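You operate a simulated robot arm through the tools that you are given. There is no shell and no other tool.

Carry out the task below with a simulated robot arm. There is one attempt and no reset: what you move stays moved.

TASK
Clear the stop, then jog TILT, then ROLL to the angles on the green setting card.
Fine: the cards lie in the lower console drawer; leave them there and shut it; the blue reset button clears the stop; leave the motors on.

It is judged by the outcome, as a careful person would: the job done as asked, and still so three seconds after it is handed in. It fails if anything else is knocked over, pushed out of place, dropped, spilled or broken.

THE ROBOT
A 6-joint arm with a two-finger parallel gripper, fixed in place. Base frame: the origin is on the floor under the middle of its stand, x ahead of it, y to its left, z up. Units: mm, degrees, N and s.
It reaches about 1347 mm from its shoulder. Its first joint turns from -166.0 to 166.0 degrees. Payload 3.91 kg.
The tool frame sits at the grasp point between the pads (the TCP): z along the fingers, y along the line on which they close. The tips reach 30 mm beyond it. Largest opening 110 mm; finger width 20, thickness 10; the body of the gripper, 48 by 112 mm, starts 55 mm behind the TCP.
Orientation is told as [roll, pitch, yaw] about the base's x, y, z axes, in that order, counted from this pose: with the fingers straight down and closing along the base's y, the tool's x points along the base's -x, its y along +y and its z along -z.

THE INTERFACE
- The arm moves only by the tool move_arm. Its argument "series" is text: rows parted by semicolons, each of 7 numbers parted by spaces: the shift along the base's x, y, z in mm, then the turn, a rotation vector about the base's x, y, z in rad, then the gripper command, from -1 (shut) to 1 (fully open), values between in proportion. In form: dx dy dz rx ry rz jaw; .... A call has 1 to 20 rows; each row is the pose to reach, as a shift and turn from the pose commanded when the call began. Rows are played at 5 a second. More than 50 mm and 8.6 degrees between two rows, or a gripper value outside its range, and nothing of the call is played. Where a pose cannot be reached the arm comes as near as it can. A force on the tool above 40 N (or 10 N above the force at the start of the call, whichever is more), or a blocked arm, ends the call early, and 0.2 s more pass. The fingers move at their own pace (about 108 mm/s each) and stop on an object; they squeeze with about 45 N. The grip force told is the motor's: it shows also when the fingers shut on nothing. Time passes only in rows, and 0.2 s behind the last, so rows that repeat a pose let the fingers close. The reply holds the time, the measured pose of the TCP, the force on the tool along the base axes, the opening and the grip force, in the units named above and with some noise, with the torque about the TCP (base axes, N m) and any sound that the robot's microphone picked up.
- Cameras (640 x 400 px; columns grow to the right, rows downward): "scene" is fixed at [50.8, 499.6, 1403.8]; the picture's right is [-0.69, -0.73, 0.00], its down [-0.36, 0.34, -0.87] and it looks along [0.63, -0.59, -0.50] (base axes); focal length 371 px, centre (320, 200). "wrist" rides on the gripper at [72, 17, -103] in the tool frame; the picture's right is [-0.23, 0.97, 0.00], its down [-0.76, -0.18, -0.62] and it looks along [-0.61, -0.14, 0.78] (tool axes); focal length 222 px, centre (320, 200). There is no depth. A picture from a camera that has moved, and an enlarged one, comes with that camera's place and axes in the base frame and with its lens.
- grab_frame(camera): a new picture of that camera. It takes no simulated time.
- enlarge(camera, box): a new picture of the part [left, top, right, bottom] of that camera's present view, enlarged. It takes no simulated time.
- finish_job(): hands the job in; it is judged then, once.

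Places have to be worked out from the pictures, the camera data and where the tool is seen. Open the gripper and draw the arm clear of the work before you hand the job in, unless the task says otherwise.

The tools are called after "Request:" by a JSON object that holds its "method" and its "body". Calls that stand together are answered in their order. move_arm: Moves the arm, as the interface text tells. Its arguments: {"type":"object","properties":{"series":{"type":"string"}},"required":["series"]} The other tools are called the same way: grab_frame (camera) takes a picture; enlarge (camera, box) takes an enlarged picture of a part of a camera's view; finish_job () hands the job in.

At the start:

```text
time_s: 0.0
position: [553.4, -118.5, 1187.4]
ee_rot: [0.1, 0.1, 0.0]
contact_force: [-0.3, 0.4, -0.1]
moment: [0.0, 0.02, -0.02]
finger_gap: 109.8
gripper_force: 0.0
```

scene: 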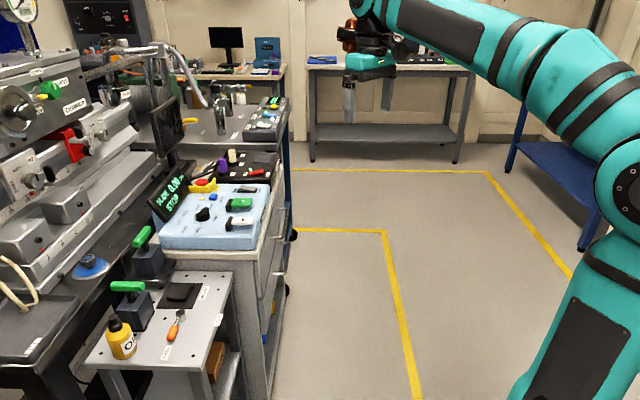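
wrist: 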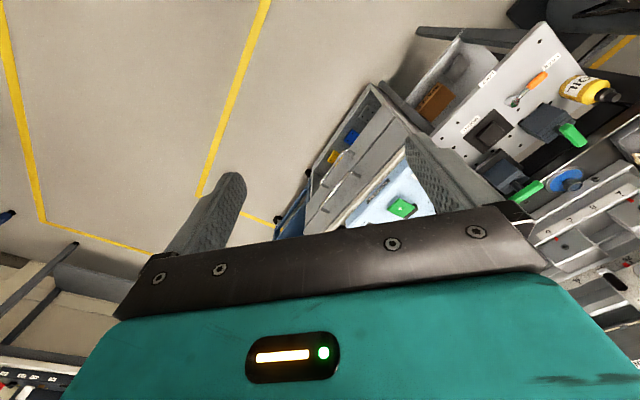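

I'll begin by looking closely at the console and its drawers from the fixed camera.

Request:
{"method": "enlarge", "body": {"camera": "scene", "box": [140, 140, 310, 260]}}

Request:
{"method": "enlarge", "body": {"camera": "scene", "box": [200, 180, 320, 400]}}

Request:
{"method": "enlarge", "body": {"camera": "wrist", "box": [260, 60, 460, 250]}}

```text
3.33 times, centred on (225, 200) of scene
camera zoom: at [50.8, 499.6, 1403.8], right [-0.69, -0.73, 0.0], down [-0.36, 0.34, -0.87], along [0.63, -0.59, -0.5], focal length 1238 px, centre (637, 200)
```

zoom: 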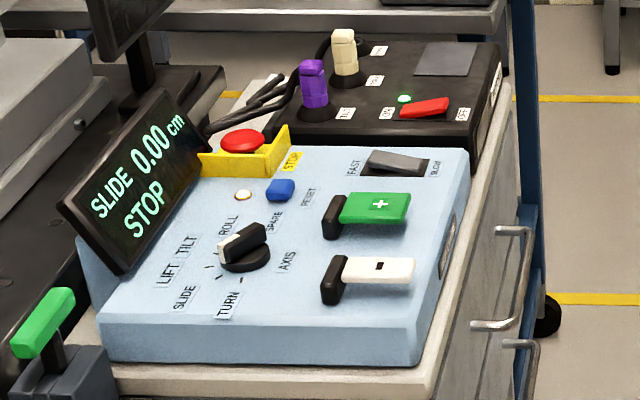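

```text
1.82 times, centred on (260, 290) of scene
camera zoom: at [50.8, 499.6, 1403.8], right [-0.69, -0.73, 0.0], down [-0.36, 0.34, -0.87], along [0.63, -0.59, -0.5], focal length 675 px, centre (429, 36)
```

zoom: 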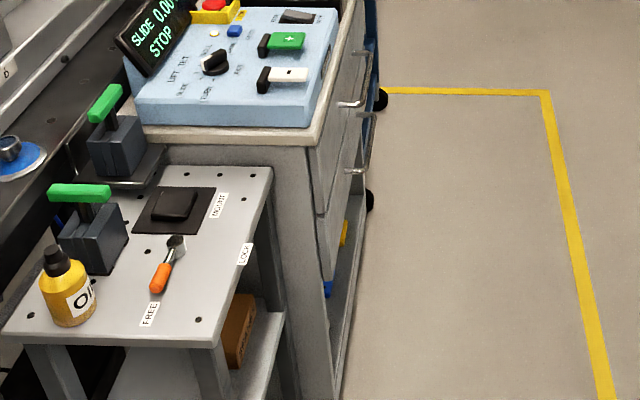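

```text
2.11 times, centred on (360, 155) of wrist
camera zoom: at [480.7, -102.4, 1290.3], right [0.23, 0.97, 0.0], down [0.76, -0.18, 0.62], along [0.61, -0.14, -0.78], focal length 468 px, centre (236, 295)
```

zoom: 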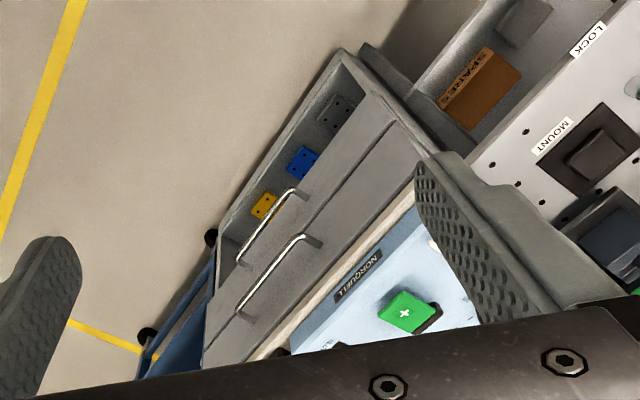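

The green "+" button triangulates to about (904, 17, 846). I'll inspect more detail of the pendant, the black box and the surroundings before moving.

Request:
{"method": "enlarge", "body": {"camera": "scene", "box": [200, 140, 280, 190]}}

Request:
{"method": "enlarge", "body": {"camera": "scene", "box": [180, 180, 270, 240]}}

Request:
{"method": "enlarge", "body": {"camera": "scene", "box": [0, 60, 150, 180]}}

Request:
{"method": "enlarge", "body": {"camera": "scene", "box": [0, 180, 240, 400]}}

Request:
{"method": "enlarge", "body": {"camera": "wrist", "box": [400, 0, 640, 270]}}

```text
8.00 times, centred on (240, 165) of scene
camera zoom: at [50.8, 499.6, 1403.8], right [-0.69, -0.73, 0.0], down [-0.36, 0.34, -0.87], along [0.63, -0.59, -0.5], focal length 2970 px, centre (960, 480)
```

zoom: 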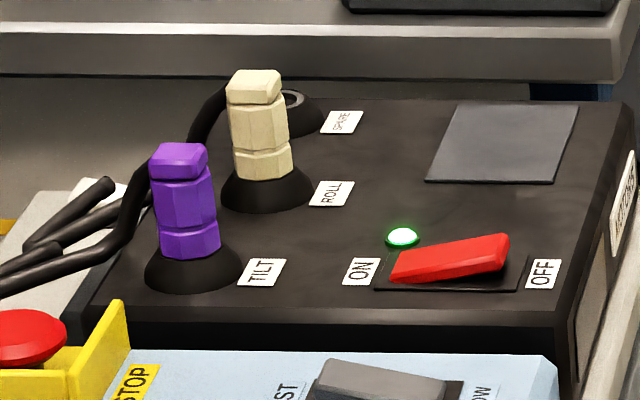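

```text
6.67 times, centred on (225, 210) of scene
camera zoom: at [50.8, 499.6, 1403.8], right [-0.69, -0.73, 0.0], down [-0.36, 0.34, -0.87], along [0.63, -0.59, -0.5], focal length 2475 px, centre (953, 133)
```

zoom: 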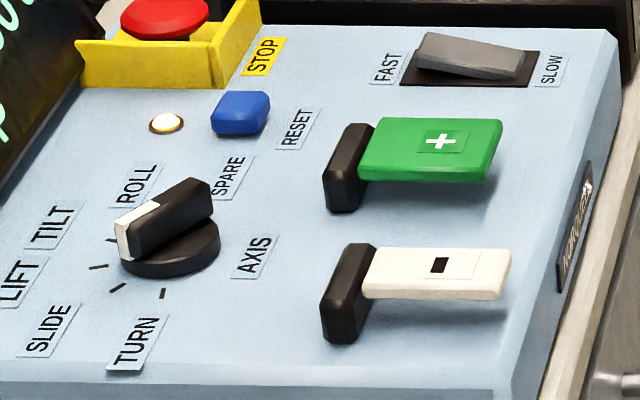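

```text
3.33 times, centred on (75, 120) of scene
camera zoom: at [50.8, 499.6, 1403.8], right [-0.69, -0.73, 0.0], down [-0.36, 0.34, -0.87], along [0.63, -0.59, -0.5], focal length 1238 px, centre (1137, 467)
```

zoom: 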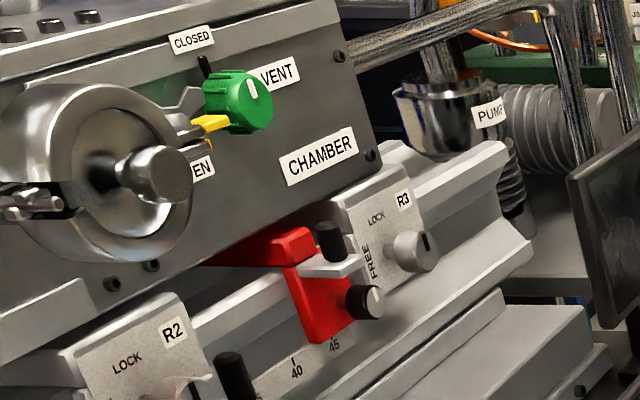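

```text
1.82 times, centred on (120, 290) of scene
camera zoom: at [50.8, 499.6, 1403.8], right [-0.69, -0.73, 0.0], down [-0.36, 0.34, -0.87], along [0.63, -0.59, -0.5], focal length 675 px, centre (684, 36)
```

zoom: 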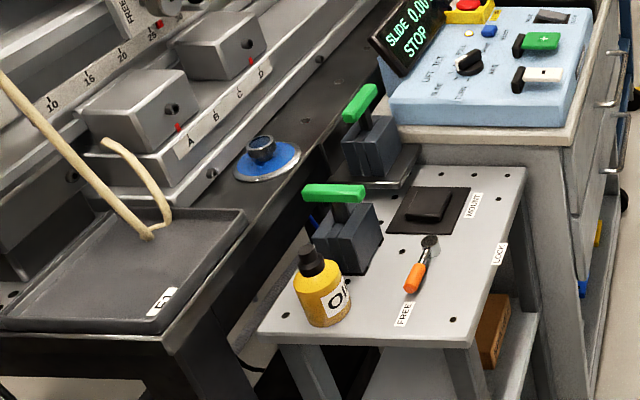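

```text
1.48 times, centred on (520, 135) of wrist
camera zoom: at [480.7, -102.4, 1290.3], right [0.23, 0.97, 0.0], down [0.76, -0.18, 0.62], along [0.61, -0.14, -0.78], focal length 329 px, centre (24, 296)
```

zoom: 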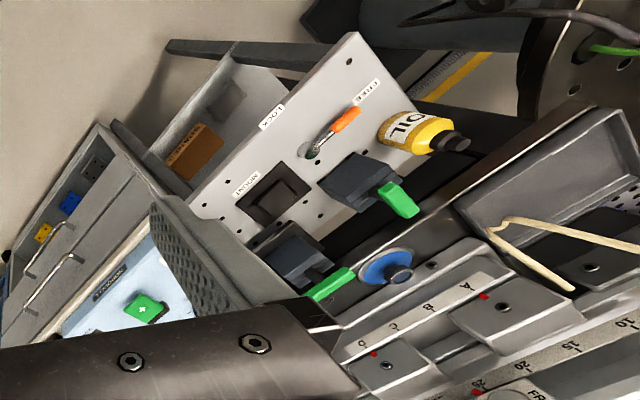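

The selector points to SLIDE, and the order around the knob reads TURN, SLIDE, LIFT, TILT, ROLL, SPARE. The pendant is set at about 45°, and the drawers face back toward the robot. Next I'll zoom in on the drawer handles from both cameras to locate them.

Request:
{"method": "enlarge", "body": {"camera": "scene", "box": [250, 180, 310, 260]}}

Request:
{"method": "enlarge", "body": {"camera": "wrist", "box": [290, 60, 430, 240]}}

Request:
{"method": "enlarge", "body": {"camera": "scene", "box": [140, 165, 220, 225]}}

```text
5.00 times, centred on (280, 220) of scene
camera zoom: at [50.8, 499.6, 1403.8], right [-0.69, -0.73, 0.0], down [-0.36, 0.34, -0.87], along [0.63, -0.59, -0.5], focal length 1856 px, centre (520, 100)
```

zoom: 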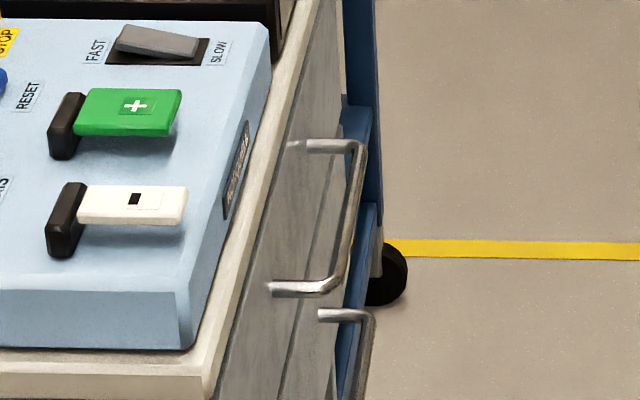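

```text
2.22 times, centred on (360, 150) of wrist
camera zoom: at [480.7, -102.4, 1290.3], right [0.23, 0.97, 0.0], down [0.76, -0.18, 0.62], along [0.61, -0.14, -0.78], focal length 494 px, centre (231, 311)
```

zoom: 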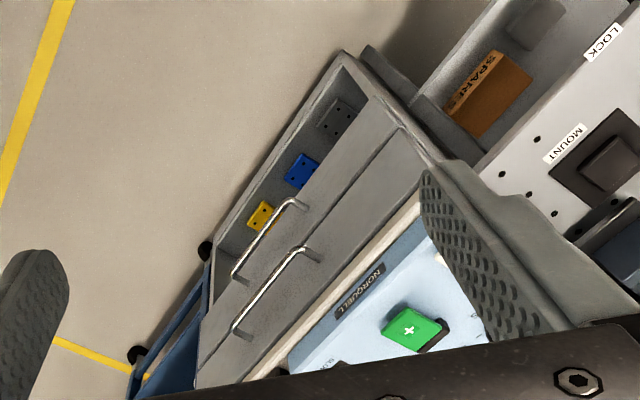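

```text
6.67 times, centred on (180, 195) of scene
camera zoom: at [50.8, 499.6, 1403.8], right [-0.69, -0.73, 0.0], down [-0.36, 0.34, -0.87], along [0.63, -0.59, -0.5], focal length 2475 px, centre (1253, 233)
```

zoom: 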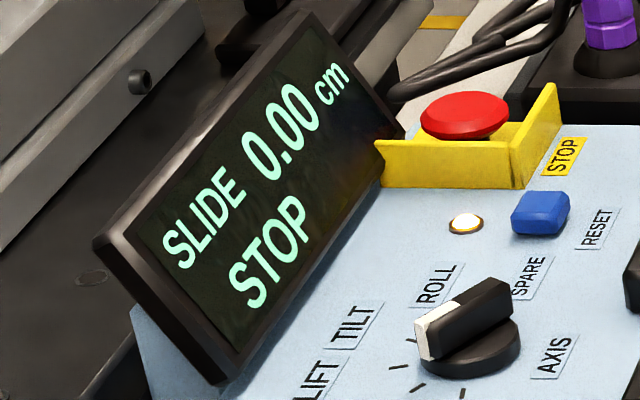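

I place the lower handle's bar at about (862,-89,535) to (986,-214,535), along r=(0.707,-0.707), standing about 40 mm off the drawer front. The drawers open toward (-0.707,-0.707). I'll move the arm to a clear spot in front of the drawers and yaw -45° so the fingers close perpendicular to the bar.

Request:
{"method": "move_arm", "body": {"series": "19.3 -14.3 -23.9 0 0 -0.0654 1; 38.7 -28.7 -47.8 0 0 -0.1309 1; 58 -43 -71.8 0 0 -0.1963 1; 77.3 -57.3 -95.7 0 0 -0.2618 1; 96.7 -71.7 -119.6 0 0 -0.3272 1; 116 -86 -143.5 0 0 -0.3927 1; 135.3 -100.3 -167.4 0 0 -0.4581 1; 154.7 -114.7 -191.3 0 0 -0.5236 1; 174 -129 -215.3 0 0 -0.589 1; 193.3 -143.3 -239.2 0 0 -0.6545 1; 212.7 -157.7 -263.1 0 0 -0.7199 1; 232 -172 -287 0 0 -0.7854 1"}}

```text
time_s: 2.6
position: [781.3, -290.1, 903.1]
ee_rot: [0.0, -0.1, -45.1]
contact_force: [-0.3, 0.4, 1.1]
moment: [-0.04, -0.03, 0.01]
finger_gap: 110.3
gripper_force: 0.0
```

The arm is at (781,-290,903) with yaw -45°. I'll check both views before tilting.

Request:
{"method": "grab_frame", "body": {"camera": "wrist"}}

Request:
{"method": "grab_frame", "body": {"camera": "scene"}}

```text
taken
camera wrist: at [742.6, -226.4, 1005.3], right [0.85, 0.53, 0.0], down [0.41, -0.66, 0.62], along [0.33, -0.53, -0.78], focal length 222 px, centre (320, 200)
```

wrist: 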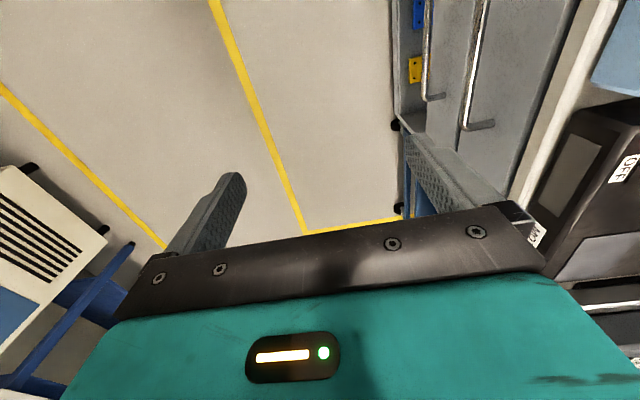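

```text
taken
```

scene: 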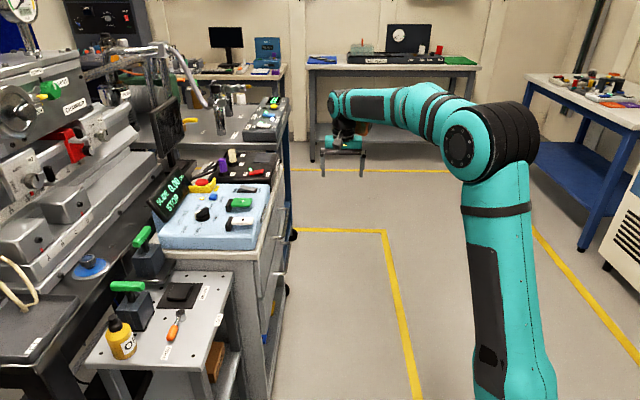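

Now both handles' far ends are visible. I'll zoom in to measure their positions more precisely.

Request:
{"method": "enlarge", "body": {"camera": "wrist", "box": [390, 0, 550, 140]}}

```text
2.86 times, centred on (470, 70) of wrist
camera zoom: at [742.6, -226.4, 1005.3], right [0.85, 0.53, 0.0], down [0.41, -0.66, 0.62], along [0.33, -0.53, -0.78], focal length 635 px, centre (-109, 571)
```

zoom: 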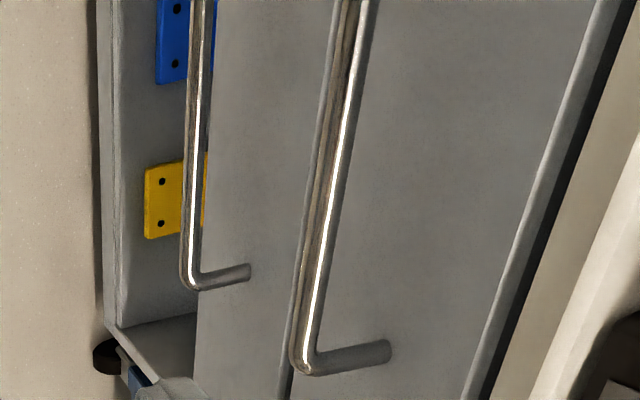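

The measurements agree: the lower bar is at z≈535, with the line about 545 mm out along (0.707,0.707) and a 40 mm standoff. Next I tilt 45° about the bar's axis, part-close the jaws and come to about 170 mm short of the lower handle's centre.

Request:
{"method": "move_arm", "body": {"series": "6.6 6.6 -30.6 0.0694 -0.0694 0 0.3; 13.2 13.2 -61.2 0.1388 -0.1388 0 0; 19.9 19.9 -91.9 0.2083 -0.2083 0 -0.2; 26.5 26.5 -122.5 0.2777 -0.2777 0 -0.2; 33.1 33.1 -153.1 0.3471 -0.3471 0 -0.2; 39.8 39.8 -183.8 0.4165 -0.4165 0 -0.2; 46.4 46.4 -214.4 0.4859 -0.4859 0 -0.2; 53 53 -245 0.5554 -0.5554 0 -0.2; 53 53 -245 0.5554 -0.5554 0 -0.2"}}

Request:
{"method": "grab_frame", "body": {"camera": "wrist"}}

Request:
{"method": "grab_frame", "body": {"camera": "scene"}}

```text
time_s: 4.6
position: [837.8, -235.0, 655.9]
ee_rot: [45.0, 0.0, -45.1]
contact_force: [-0.3, 0.2, 0.2]
moment: [0.01, 0.04, 0.03]
finger_gap: 44.0
gripper_force: 0.0
```

```text
taken
camera wrist: at [742.9, -228.1, 739.9], right [0.65, 0.33, 0.69], down [0.14, -0.94, 0.31], along [0.75, -0.11, -0.65], focal length 222 px, centre (320, 200)
```

wrist: 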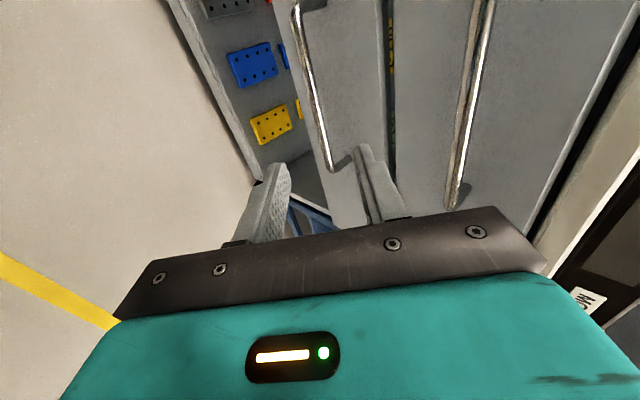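

```text
taken
```

scene: 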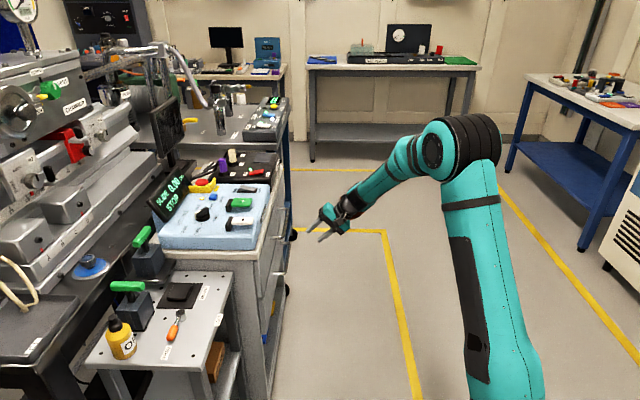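

The lower bar lies in view near where I predicted, about column 318 at row 106. I'll zoom in to check alignment before the final approach.

Request:
{"method": "enlarge", "body": {"camera": "wrist", "box": [240, 0, 400, 240]}}

Request:
{"method": "enlarge", "body": {"camera": "scene", "box": [250, 180, 370, 270]}}

```text
1.67 times, centred on (320, 120) of wrist
camera zoom: at [742.9, -228.1, 739.9], right [0.65, 0.33, 0.69], down [0.14, -0.94, 0.31], along [0.75, -0.11, -0.65], focal length 370 px, centre (320, 333)
```

zoom: 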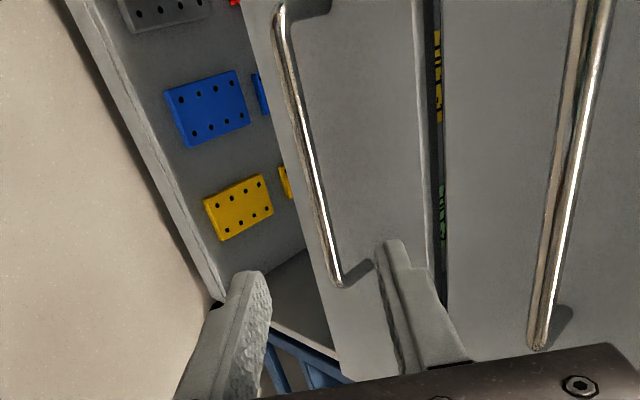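

```text
4.44 times, centred on (310, 225) of scene
camera zoom: at [50.8, 499.6, 1403.8], right [-0.69, -0.73, 0.0], down [-0.36, 0.34, -0.87], along [0.63, -0.59, -0.5], focal length 1650 px, centre (364, 89)
```

zoom: 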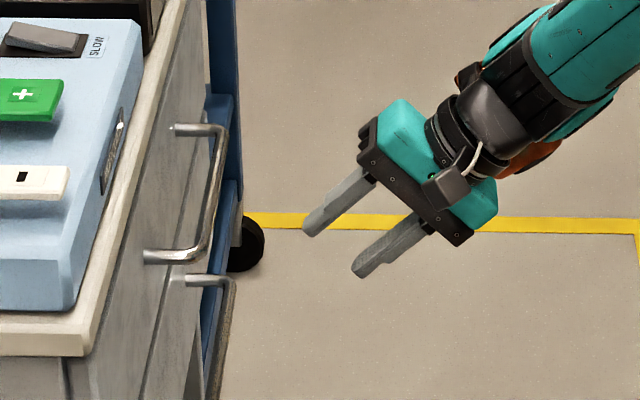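

The bar appears about 8 mm off the tool axis on the lower/outer side. I'll correct for that and advance to about 40 mm short, narrowing the jaws to about 32 mm.

Request:
{"method": "move_arm", "body": {"series": "20 20 -33 0 0 0 -0.4; 40 40 -66 0 0 0 -0.42; 61 61 -98 0 0 0 -0.42; 61 61 -98 0 0 0 -0.42"}}

Request:
{"method": "grab_frame", "body": {"camera": "wrist"}}

Request:
{"method": "enlarge", "body": {"camera": "scene", "box": [250, 180, 370, 270]}}

```text
time_s: 5.6
position: [901.5, -177.4, 559.0]
ee_rot: [45.1, 0.0, -45.0]
contact_force: [-0.5, 0.7, 1.0]
moment: [0.0, 0.02, 0.02]
finger_gap: 31.8
gripper_force: 0.0
```

```text
taken
camera wrist: at [805.5, -170.3, 642.7], right [0.65, 0.33, 0.69], down [0.14, -0.94, 0.31], along [0.75, -0.11, -0.65], focal length 222 px, centre (320, 200)
```

wrist: 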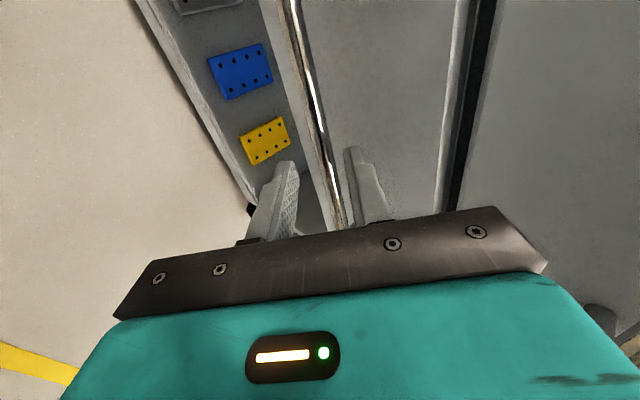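

```text
4.44 times, centred on (310, 225) of scene
camera zoom: at [50.8, 499.6, 1403.8], right [-0.69, -0.73, 0.0], down [-0.36, 0.34, -0.87], along [0.63, -0.59, -0.5], focal length 1650 px, centre (364, 89)
```

zoom: 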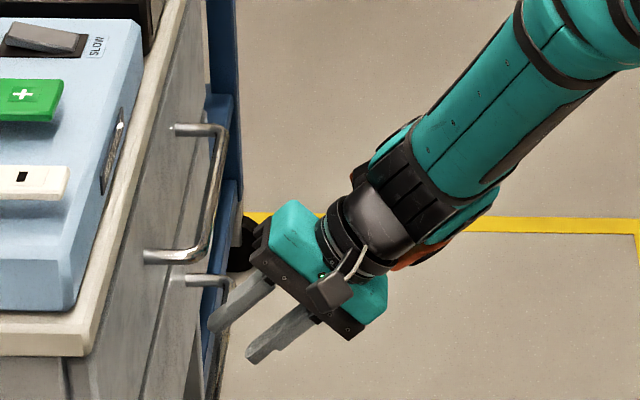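

The bar now runs between the two fingertips. I'll zoom in to check the centring.

Request:
{"method": "enlarge", "body": {"camera": "wrist", "box": [240, 100, 400, 240]}}

```text
2.86 times, centred on (320, 170) of wrist
camera zoom: at [805.5, -170.3, 642.7], right [0.65, 0.33, 0.69], down [0.14, -0.94, 0.31], along [0.75, -0.11, -0.65], focal length 635 px, centre (320, 286)
```

zoom: 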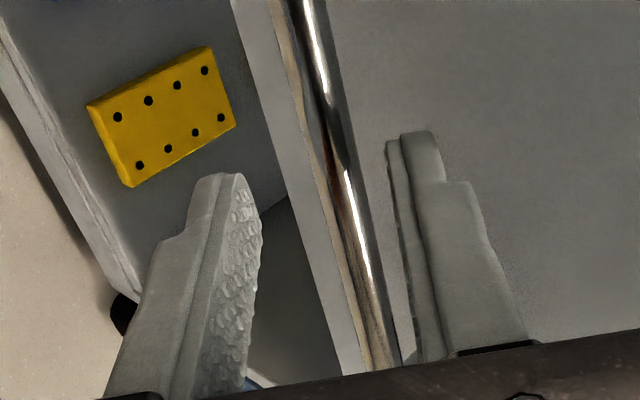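

The bar is about 4 mm toward the upper finger from centre, which is fine. I'll correct slightly, advance about 32 mm, and then close on the bar.

Request:
{"method": "move_arm", "body": {"series": "9 9 -10 0 0 0 -0.42; 17.5 17.5 -20.6 0 0 0 -0.42; 17.5 17.5 -20.6 0 0 0 -0.42"}}

Request:
{"method": "enlarge", "body": {"camera": "wrist", "box": [240, 100, 400, 240]}}

Request:
{"method": "enlarge", "body": {"camera": "scene", "box": [250, 180, 370, 270]}}

```text
time_s: 6.4
position: [917.0, -159.7, 538.8]
ee_rot: [45.0, 0.0, -45.0]
contact_force: [-0.5, -0.4, -0.4]
moment: [-0.02, -0.04, -0.01]
finger_gap: 31.9
gripper_force: 0.1
```

```text
2.86 times, centred on (320, 170) of wrist
camera zoom: at [822.2, -152.6, 622.2], right [0.65, 0.33, 0.69], down [0.14, -0.94, 0.31], along [0.75, -0.11, -0.65], focal length 635 px, centre (320, 286)
```

zoom: 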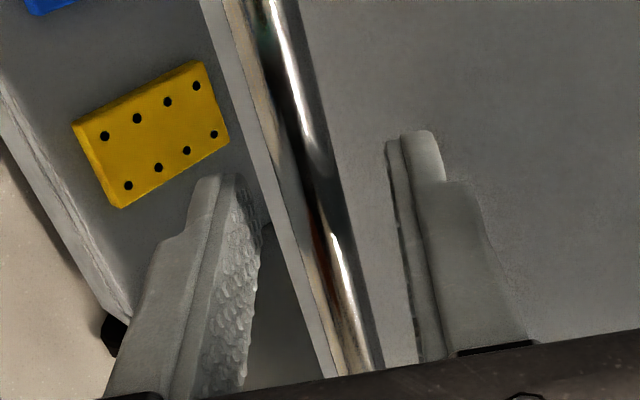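

```text
4.44 times, centred on (310, 225) of scene
camera zoom: at [50.8, 499.6, 1403.8], right [-0.69, -0.73, 0.0], down [-0.36, 0.34, -0.87], along [0.63, -0.59, -0.5], focal length 1650 px, centre (364, 89)
```

zoom: 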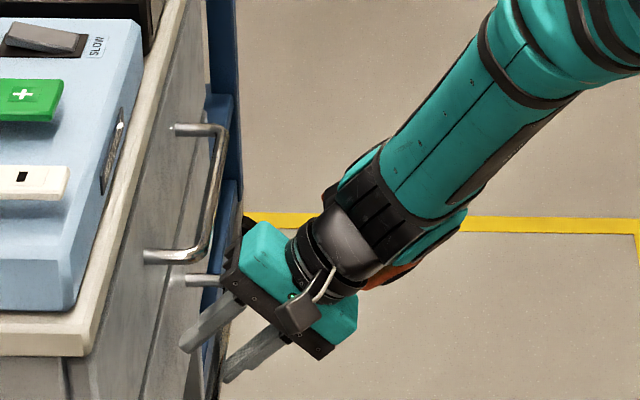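

The bar is centred between the pads about 10 mm beyond the TCP. Closing the gripper on it.

Request:
{"method": "move_arm", "body": {"series": "0 0 0 0 0 0 -0.8; 0 0 0 0 0 0 -1; 0 0 0 0 0 0 -1"}}

```text
time_s: 7.2
position: [917.2, -159.1, 539.0]
ee_rot: [45.0, -0.1, -45.0]
contact_force: [3.8, 1.1, 13.8]
moment: [-0.1, -0.28, 0.57]
finger_gap: 11.8
gripper_force: 44.4
```

The grip is firm on the bar (gap 11.8 mm, 44 N). I'll pull the drawer straight out along (-0.707,-0.707), gently at first.

Request:
{"method": "move_arm", "body": {"series": "-3 -3 -0.5 0 0 0 -1; -7 -7 -1 0 0 0 -1; -14 -14 -1 0 0 0 -1; -21 -21 -1 0 0 0 -1; -28 -28 -1 0 0 0 -1; -35 -35 -1 0 0 0 -1; -42 -42 -1 0 0 0 -1; -50 -50 -1 0 0 0 -1"}}

Request:
{"method": "enlarge", "body": {"camera": "scene", "box": [230, 160, 370, 290]}}

```text
time_s: 8.3
position: [892.4, -184.7, 539.3]
ee_rot: [45.0, -0.1, -44.9]
contact_force: [-1.7, 3.1, 10.1]
moment: [0.42, 0.34, 0.92]
finger_gap: 11.9
gripper_force: 45.0
stopped in row 5: the force on the tool passed its limit at 41 N (the readings are from after the stop); the commanded pose is now the measured one
```

```text
3.08 times, centred on (300, 225) of scene
camera zoom: at [50.8, 499.6, 1403.8], right [-0.69, -0.73, 0.0], down [-0.36, 0.34, -0.87], along [0.63, -0.59, -0.5], focal length 1142 px, centre (382, 123)
```

zoom: 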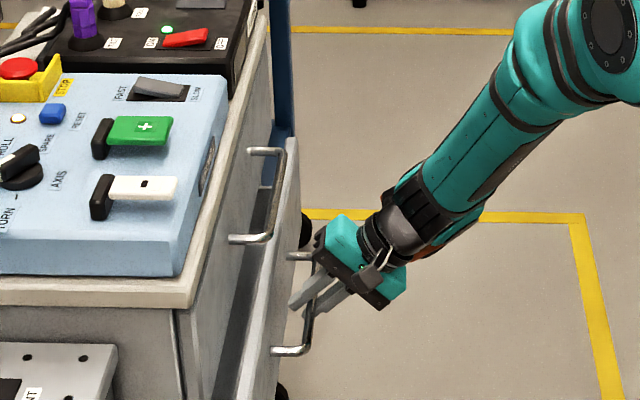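

The drawer has come out about 36 mm with the handle still held. The force peaked just over the limit, so I'll keep pulling more slowly.

Request:
{"method": "move_arm", "body": {"series": "-3 -3 0 0 0 0 -1; -6 -6 0 0 0 0 -1; -9 -9 0 0 0 0 -1; -12 -12 0 0 0 0 -1; -15 -15 0 0 0 0 -1; -18 -18 0 0 0 0 -1; -21 -21 0 0 0 0 -1; -24 -24 0 0 0 0 -1; -27 -27 0 0 0 0 -1; -30 -30 0 0 0 0 -1"}}

```text
time_s: 10.6
position: [862.5, -214.9, 538.4]
ee_rot: [45.1, -0.2, -45.0]
contact_force: [-1.0, 1.8, 32.8]
moment: [-0.53, -0.78, -0.47]
finger_gap: 11.9
gripper_force: 45.2
```

It's moving smoothly, but there is 33 N of upward load on the tool, so I'll raise the path slightly to relieve that as I continue pulling.

Request:
{"method": "move_arm", "body": {"series": "-1 -1 1 0 0 0 -1; -4 -4 2 0 0 0 -1; -8 -8 2 0 0 0 -1; -12 -12 2 0 0 0 -1; -16 -16 2 0 0 0 -1; -20 -20 2 0 0 0 -1; -24 -24 2 0 0 0 -1; -28 -28 2 0 0 0 -1; -32 -32 2 0 0 0 -1; -36 -36 2 0 0 0 -1; -40 -40 2 0 0 0 -1; -44 -44 2 0 0 0 -1; -48 -48 2 0 0 0 -1"}}

```text
time_s: 13.3
position: [814.7, -261.7, 539.2]
ee_rot: [45.0, 0.0, -45.1]
contact_force: [-13.8, 13.6, -19.5]
moment: [-0.56, -0.42, 0.12]
finger_gap: 11.8
gripper_force: 44.7
```

About 145 mm out now. I'll look at what's visible before pulling further.

Request:
{"method": "grab_frame", "body": {"camera": "wrist"}}

Request:
{"method": "enlarge", "body": {"camera": "scene", "box": [230, 160, 390, 300]}}

```text
taken
camera wrist: at [720.0, -254.9, 623.4], right [0.65, 0.33, 0.69], down [0.14, -0.94, 0.31], along [0.75, -0.11, -0.65], focal length 222 px, centre (320, 200)
```

wrist: 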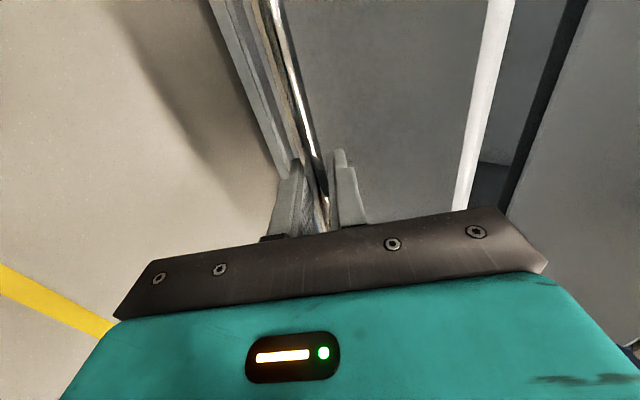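

```text
2.86 times, centred on (310, 230) of scene
camera zoom: at [50.8, 499.6, 1403.8], right [-0.69, -0.73, 0.0], down [-0.36, 0.34, -0.87], along [0.63, -0.59, -0.5], focal length 1061 px, centre (349, 114)
```

zoom: 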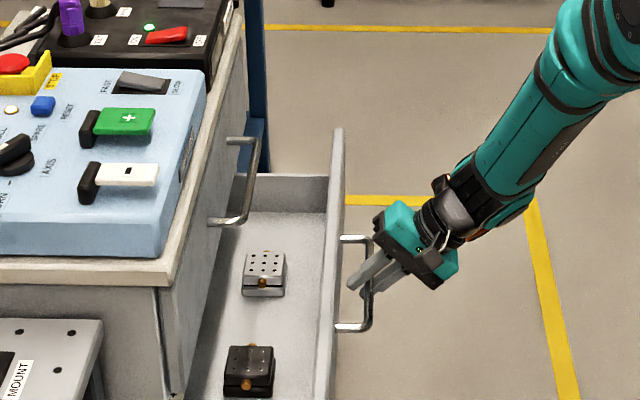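

The open drawer shows two mount blocks so far, with no cards yet, so they should be deeper. I'll continue pulling slowly and relieve the side load.

Request:
{"method": "move_arm", "body": {"series": "-2 0 -1 0 0 0 -1; -6 -3 -1.5 0 0 0 -1; -10 -7 -1.5 0 0 0 -1; -14 -11 -1.5 0 0 0 -1; -18 -15 -1.5 0 0 0 -1; -22 -19 -1.5 0 0 0 -1; -26 -23 -1.5 0 0 0 -1; -30 -27 -1.5 0 0 0 -1; -34 -31 -1.5 0 0 0 -1; -38 -35 -1.5 0 0 0 -1; -42 -39 -1.5 0 0 0 -1; -46 -43 -1.5 0 0 0 -1; -50 -47 -1.5 0 0 0 -1; -54 -51 -1.5 0 0 0 -1; -58 -55 -1.5 0 0 0 -1; -62 -59 -1.5 0 0 0 -1; -66 -63 -1.5 0 0 0 -1; -70 -67 -1.5 0 0 0 -1"}}

Request:
{"method": "enlarge", "body": {"camera": "scene", "box": [230, 160, 410, 310]}}

```text
time_s: 17.1
position: [744.8, -331.3, 538.1]
ee_rot: [44.9, -0.1, -45.1]
contact_force: [21.0, -23.8, -3.2]
moment: [-0.62, -0.6, 0.4]
finger_gap: 12.2
gripper_force: 45.4
```

```text
2.67 times, centred on (320, 235) of scene
camera zoom: at [50.8, 499.6, 1403.8], right [-0.69, -0.73, 0.0], down [-0.36, 0.34, -0.87], along [0.63, -0.59, -0.5], focal length 990 px, centre (320, 107)
```

zoom: 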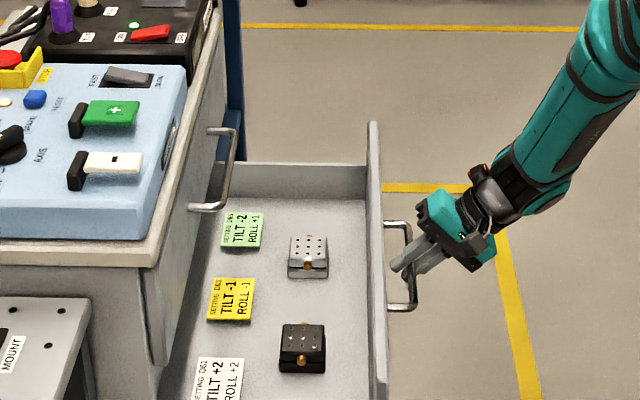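

The cards are now visible from the scene camera. I'll zoom in to read the green one exactly.

Request:
{"method": "enlarge", "body": {"camera": "scene", "box": [286, 212, 336, 258]}}

Request:
{"method": "enlarge", "body": {"camera": "scene", "box": [304, 216, 332, 236]}}

```text
8.70 times, centred on (311, 235) of scene
camera zoom: at [50.8, 499.6, 1403.8], right [-0.69, -0.73, 0.0], down [-0.36, 0.34, -0.87], along [0.63, -0.59, -0.5], focal length 3229 px, centre (398, -104)
```

zoom: 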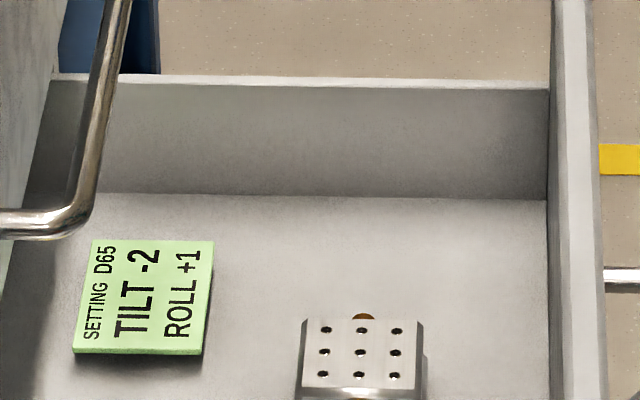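

```text
16.00 times, centred on (318, 226) of scene
camera zoom: at [50.8, 499.6, 1403.8], right [-0.69, -0.73, 0.0], down [-0.36, 0.34, -0.87], along [0.63, -0.59, -0.5], focal length 5941 px, centre (352, -216)
```

zoom: 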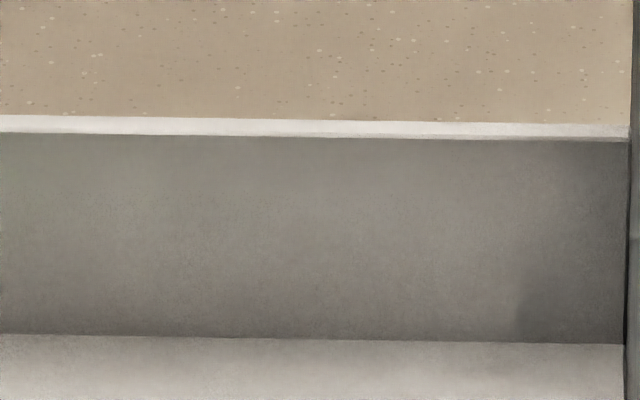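

I'll zoom once more on just the card, to be certain there's no decimal or hidden sign.

Request:
{"method": "enlarge", "body": {"camera": "scene", "box": [280, 237, 302, 255]}}

```text
16.00 times, centred on (291, 246) of scene
camera zoom: at [50.8, 499.6, 1403.8], right [-0.69, -0.73, 0.0], down [-0.36, 0.34, -0.87], along [0.63, -0.59, -0.5], focal length 5941 px, centre (784, -536)
```

zoom: 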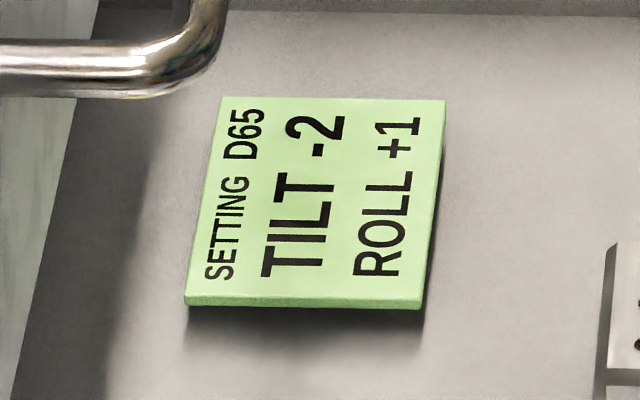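

The green card (setting D65) reads TILT -2 and ROLL +1. With the handle still gripped, I'll push the drawer gently shut along the same line.

Request:
{"method": "move_arm", "body": {"series": "2 -0.5 0 0 0 0 -1; 5 2 0 0 0 0 -1; 9 6 0 0 0 0 -1; 13 10 0 0 0 0 -1; 17 14 0 0 0 0 -1; 21 18 0 0 0 0 -1; 25 22 0 0 0 0 -1; 29 26 0 0 0 0 -1; 33 30 0 0 0 0 -1; 37 34 0 0 0 0 -1; 41 38 0 0 0 0 -1; 45 42 0 0 0 0 -1; 49 46 0 0 0 0 -1; 53 50 0 0 0 0 -1; 57 54 0 0 0 0 -1; 61 58 0 0 0 0 -1; 65 62 0 0 0 0 -1; 69 66 0 0 0 0 -1; 73 70 0 0 0 0 -1; 77 74 0 0 0 0 -1"}}

```text
time_s: 21.4
position: [821.5, -254.6, 538.8]
ee_rot: [45.1, -0.2, -45.1]
contact_force: [-21.9, 21.6, 5.6]
moment: [-0.25, -0.31, 0.21]
finger_gap: 11.7
gripper_force: 44.7
```

Halfway back. I'll take out about 1 mm of side offset and continue to roughly 8 mm from closed.

Request:
{"method": "move_arm", "body": {"series": "2 4 0 0 0 0 -1; 6.5 8.5 0 0 0 0 -1; 11 13 0 0 0 0 -1; 15.5 17.5 0 0 0 0 -1; 20 22 0 0 0 0 -1; 24.5 26.5 0 0 0 0 -1; 29 31 0 0 0 0 -1; 33.5 35.5 0 0 0 0 -1; 38 40 0 0 0 0 -1; 42.5 44.5 0 0 0 0 -1; 47 49 0 0 0 0 -1; 51.5 53.5 0 0 0 0 -1; 56 58 0 0 0 0 -1; 60.5 62.5 0 0 0 0 -1; 65 67 0 0 0 0 -1; 69.5 71.5 0 0 0 0 -1; 74 76 0 0 0 0 -1; 78.5 80.5 0 0 0 0 -1; 83 85 0 0 0 0 -1; 87 89 0 0 0 0 -1"}}

Request:
{"method": "enlarge", "body": {"camera": "scene", "box": [230, 160, 370, 290]}}

```text
time_s: 25.6
position: [908.5, -167.8, 539.2]
ee_rot: [45.2, -0.1, -45.0]
contact_force: [19.0, -19.4, 8.8]
moment: [-0.57, -0.7, -0.19]
finger_gap: 11.7
gripper_force: 44.6
```

```text
3.08 times, centred on (300, 225) of scene
camera zoom: at [50.8, 499.6, 1403.8], right [-0.69, -0.73, 0.0], down [-0.36, 0.34, -0.87], along [0.63, -0.59, -0.5], focal length 1142 px, centre (382, 123)
```

zoom: 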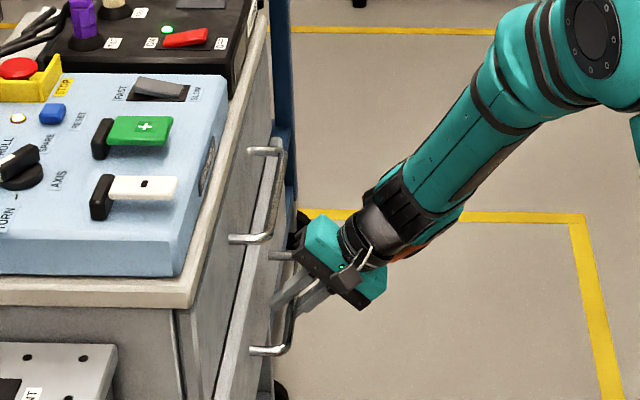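

About 12 mm left to close. I'll push the rest in small steps and let the force reading tell me when it seats.

Request:
{"method": "move_arm", "body": {"series": "3 1.5 0 0 0 0 -1; 5 3.5 0 0 0 0 -1; 7 5.5 0 0 0 0 -1; 9 7.5 0 0 0 0 -1; 10 9 0 0 0 0 -1; 10.5 10.2 0 0 0 0 -1; 11 11 0 0 0 0 -1; 11 11 0 0 0 0 -1"}}

Request:
{"method": "enlarge", "body": {"camera": "scene", "box": [230, 160, 370, 290]}}

```text
time_s: 27.4
position: [919.1, -157.7, 537.9]
ee_rot: [45.1, 0.0, -45.1]
contact_force: [-28.7, -26.6, 3.7]
moment: [-0.46, -0.26, 0.37]
finger_gap: 11.7
gripper_force: 44.6
```

```text
3.08 times, centred on (300, 225) of scene
camera zoom: at [50.8, 499.6, 1403.8], right [-0.69, -0.73, 0.0], down [-0.36, 0.34, -0.87], along [0.63, -0.59, -0.5], focal length 1142 px, centre (382, 123)
```

zoom: 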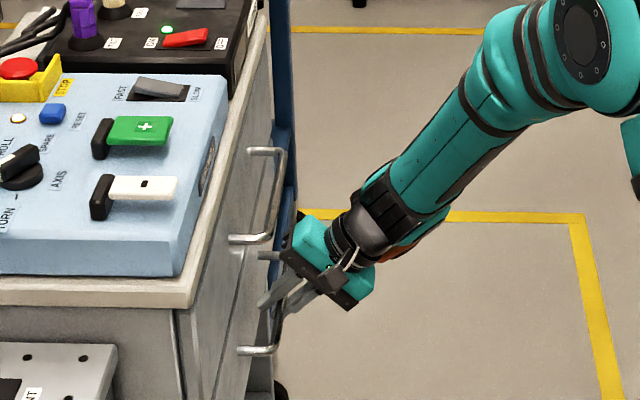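

The drawer is seated: 39 N pushing back against its stop, and the front is flush. I'll relax the push, open the jaws modestly and back straight out along the finger axis.

Request:
{"method": "move_arm", "body": {"series": "-1 -1 0 0 0 0 -1; -1 -1 0 0 0 0 -0.7; -1 -1 0 0 0 0 -0.42; -1 -1 0 0 0 0 -0.42; -11 -11 14 0 0 0 -0.42; -26 -26 35 0 0 0 -0.42; -46 -46 63 0 0 0 -0.42; -66 -66 91 0 0 0 -0.42; -86 -86 119 0 0 0 -0.42"}}

Request:
{"method": "enlarge", "body": {"camera": "scene", "box": [230, 160, 370, 290]}}

Request:
{"method": "grab_frame", "body": {"camera": "wrist"}}

```text
time_s: 29.4
position: [832.2, -242.3, 658.4]
ee_rot: [45.0, -0.1, -44.9]
contact_force: [-0.7, 0.0, 0.2]
moment: [0.06, -0.06, 0.0]
finger_gap: 31.8
gripper_force: 0.1
```

```text
3.08 times, centred on (300, 225) of scene
camera zoom: at [50.8, 499.6, 1403.8], right [-0.69, -0.73, 0.0], down [-0.36, 0.34, -0.87], along [0.63, -0.59, -0.5], focal length 1142 px, centre (382, 123)
```

zoom: 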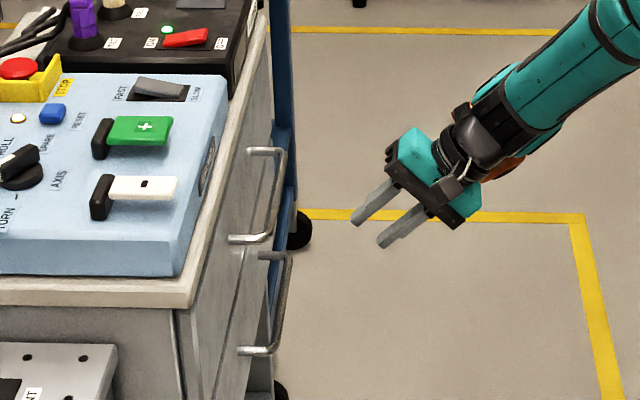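

```text
taken
camera wrist: at [737.1, -234.7, 742.9], right [0.65, 0.33, 0.69], down [0.14, -0.94, 0.32], along [0.75, -0.11, -0.65], focal length 222 px, centre (320, 200)
```

wrist: 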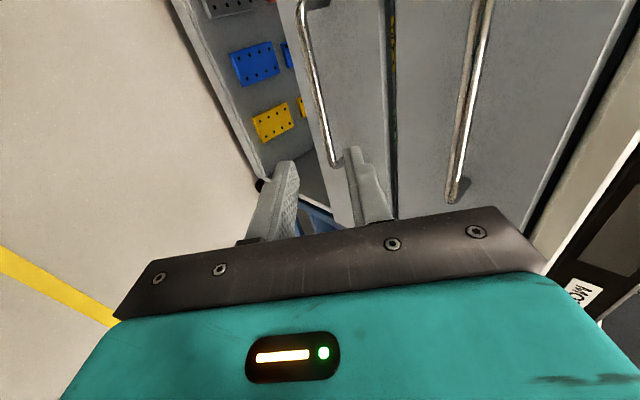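

The drawer looks shut exactly as before. Now I'll raise the arm and return the tool to straight down, staying clear of the upper handle.

Request:
{"method": "move_arm", "body": {"series": "-6 -6 35 -0.0694 0.0694 0 -0.42; -12 -12 70 -0.1388 0.1388 0 -0.6; -18 -18 105 -0.2083 0.2083 0 -0.8; -25 -25 142 -0.2777 0.2777 0 -1; -31 -31 180 -0.3471 0.3471 0 -1; -37 -37 220 -0.4165 0.4165 0 -1; -43 -43 260 -0.4859 0.4859 0 -1; -50 -50 300 -0.5554 0.5554 0 -1; -50 -50 345 -0.5554 0.5554 0 -1; -50 -50 392 -0.5554 0.5554 0 -1"}}

```text
time_s: 31.6
position: [781.7, -296.8, 1048.8]
ee_rot: [0.0, 0.1, -44.8]
contact_force: [0.6, -0.6, -0.6]
moment: [0.02, 0.01, 0.06]
finger_gap: 0.2
gripper_force: 37.8
```

The tool is upright, closed, and at z≈1049. I'll cross over to above the pendant at that height, turning yaw back to 0, to look down on the controls.

Request:
{"method": "move_arm", "body": {"series": "6.5 40 0 0 0 0.0785 -1; 13 80 0 0 0 0.157 -1; 20 120 0 0 0 0.2356 -1; 26 160 0 0 0 0.3142 -1; 33 200 0 0 0 0.3927 -1; 39 240 0 0 0 0.4712 -1; 46 280 0 0 0 0.55 -1; 52 320 0 0 0 0.6283 -1; 59 360 0 0 0 0.7069 -1; 65 397 0 0 0 0.7854 -1; 65 397 0 0 0 0.7854 -1"}}

Request:
{"method": "grab_frame", "body": {"camera": "wrist"}}

Request:
{"method": "grab_frame", "body": {"camera": "scene"}}

```text
time_s: 34.0
position: [846.9, 106.6, 1053.8]
ee_rot: [0.1, -0.1, 0.2]
contact_force: [0.1, 0.3, 0.3]
moment: [0.0, -0.01, -0.02]
finger_gap: 0.2
gripper_force: 37.7
```

```text
taken
camera wrist: at [773.2, 122.3, 1155.7], right [0.23, 0.97, 0.0], down [0.76, -0.18, 0.62], along [0.61, -0.14, -0.78], focal length 222 px, centre (320, 200)
```

wrist: 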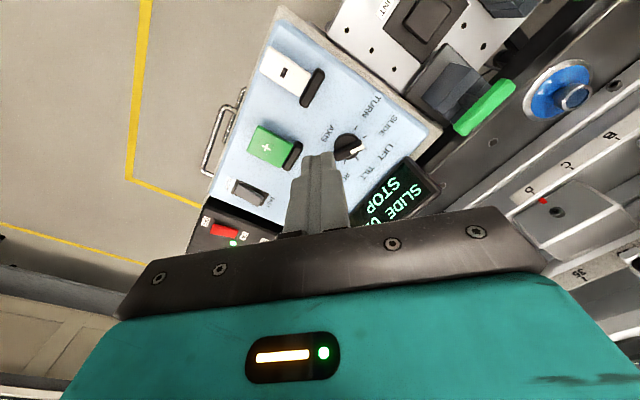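

```text
taken
```

scene: 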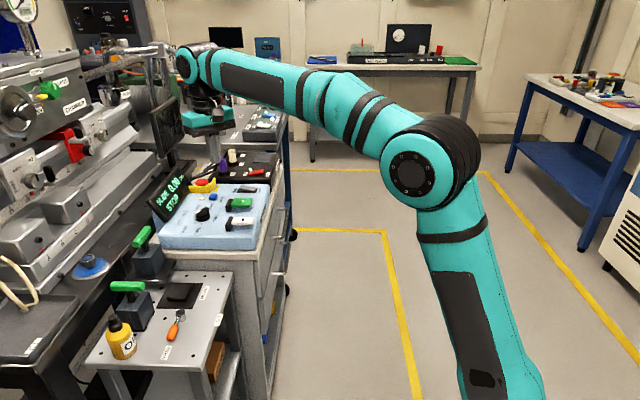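

The pendant is in view. I'll zoom in on it and triangulate each control with the scene view.

Request:
{"method": "enlarge", "body": {"camera": "wrist", "box": [200, 10, 440, 240]}}

Request:
{"method": "enlarge", "body": {"camera": "wrist", "box": [310, 80, 440, 230]}}

Request:
{"method": "enlarge", "body": {"camera": "scene", "box": [150, 165, 280, 255]}}

```text
1.74 times, centred on (320, 125) of wrist
camera zoom: at [773.2, 122.3, 1155.7], right [0.23, 0.97, 0.0], down [0.76, -0.18, 0.62], along [0.61, -0.14, -0.78], focal length 386 px, centre (320, 330)
```

zoom: 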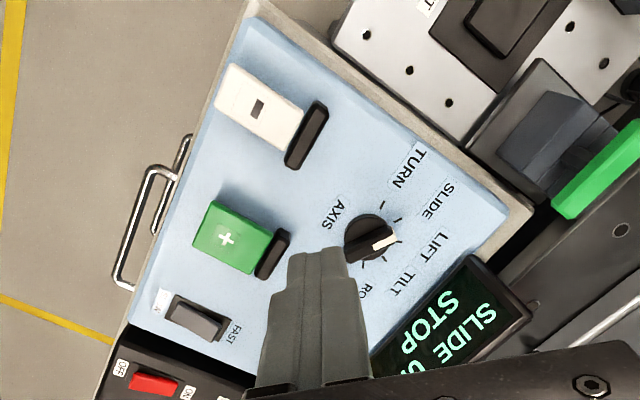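

```text
2.67 times, centred on (375, 155) of wrist
camera zoom: at [773.2, 122.3, 1155.7], right [0.23, 0.97, 0.0], down [0.76, -0.18, 0.62], along [0.61, -0.14, -0.78], focal length 592 px, centre (173, 320)
```

zoom: 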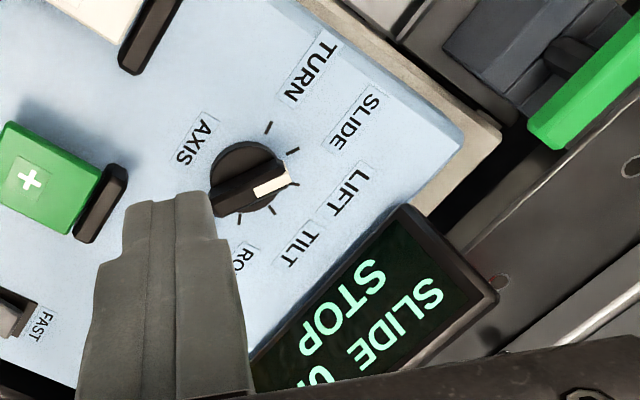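

```text
4.44 times, centred on (215, 210) of scene
camera zoom: at [50.8, 499.6, 1403.8], right [-0.69, -0.73, 0.0], down [-0.36, 0.34, -0.87], along [0.63, -0.59, -0.5], focal length 1650 px, centre (787, 156)
```

zoom: 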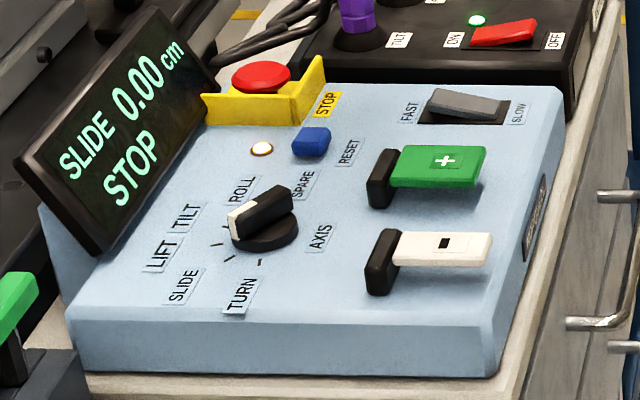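

By triangulation:
- Knob handle: from (930,113) to (924,152), top at z≈857.
- Panel surface: z≈830.
- Blue reset: near (994,66).
- Display: up to z≈900, behind the knob.

I'll move above the reset button at a safe height to check alignment.

Request:
{"method": "move_arm", "body": {"series": "37 -10 -26 0 0 0 -1; 74 -20 -52 0 0 0 -1; 110 -30 -78 0 0 0 -1; 147 -40 -102 0 0 0 -1; 147 -40 -102 0 0 0 -1"}}

Request:
{"method": "grab_frame", "body": {"camera": "wrist"}}

Request:
{"method": "enlarge", "body": {"camera": "scene", "box": [150, 115, 280, 235]}}

```text
time_s: 35.1
position: [994.7, 65.1, 947.9]
ee_rot: [0.1, 0.0, 0.0]
contact_force: [0.1, 0.7, 0.5]
moment: [-0.01, -0.01, -0.02]
finger_gap: 0.0
gripper_force: 37.4
```

```text
taken
camera wrist: at [922.7, 81.8, 1051.3], right [0.23, 0.97, 0.0], down [0.76, -0.18, 0.62], along [0.61, -0.14, -0.78], focal length 222 px, centre (320, 200)
```

wrist: 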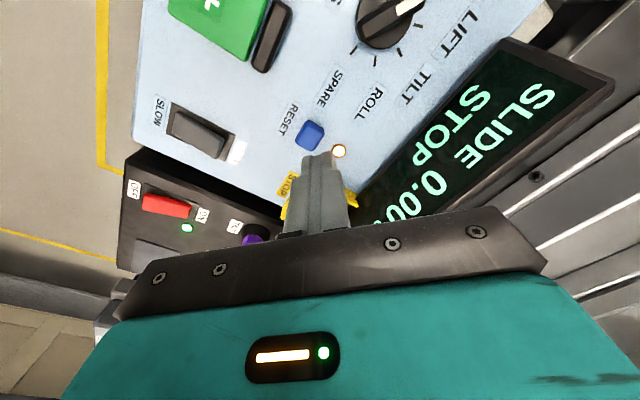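

```text
3.33 times, centred on (215, 175) of scene
camera zoom: at [50.8, 499.6, 1403.8], right [-0.69, -0.73, 0.0], down [-0.36, 0.34, -0.87], along [0.63, -0.59, -0.5], focal length 1238 px, centre (670, 283)
```

zoom: 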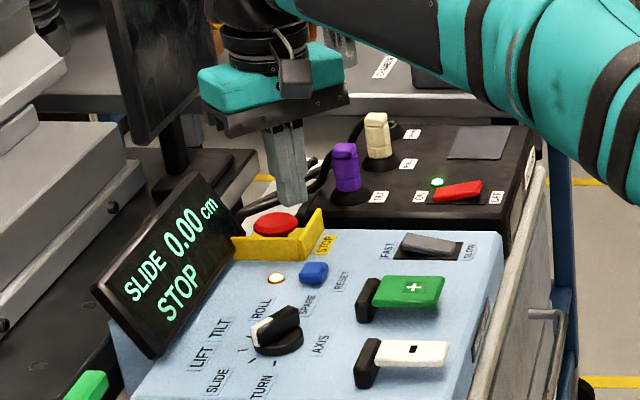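

The blue button shows slightly off the tool axis. I'll zoom in to triangulate it precisely.

Request:
{"method": "enlarge", "body": {"camera": "wrist", "box": [260, 90, 380, 180]}}

Request:
{"method": "enlarge", "body": {"camera": "scene", "box": [220, 175, 270, 210]}}

```text
4.44 times, centred on (320, 135) of wrist
camera zoom: at [922.7, 81.8, 1051.3], right [0.23, 0.97, 0.0], down [0.76, -0.18, 0.62], along [0.61, -0.14, -0.78], focal length 987 px, centre (320, 489)
```

zoom: 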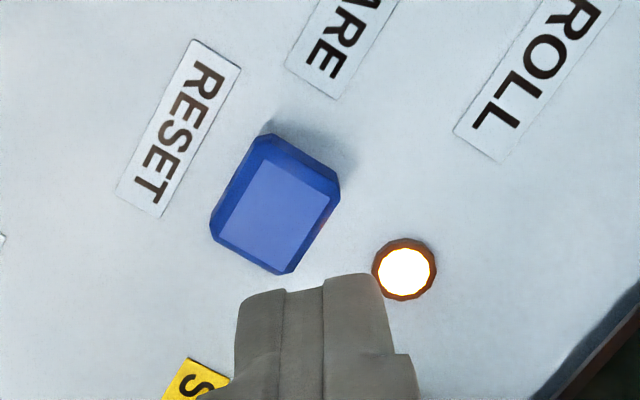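

```text
11.43 times, centred on (245, 192) of scene
camera zoom: at [50.8, 499.6, 1403.8], right [-0.69, -0.73, 0.0], down [-0.36, 0.34, -0.87], along [0.63, -0.59, -0.5], focal length 4243 px, centre (1177, 286)
```

zoom: 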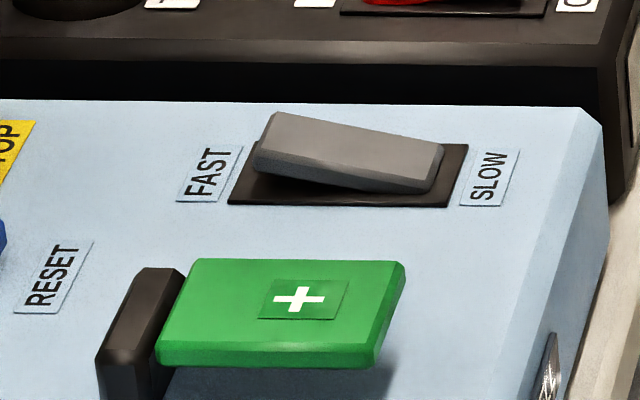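

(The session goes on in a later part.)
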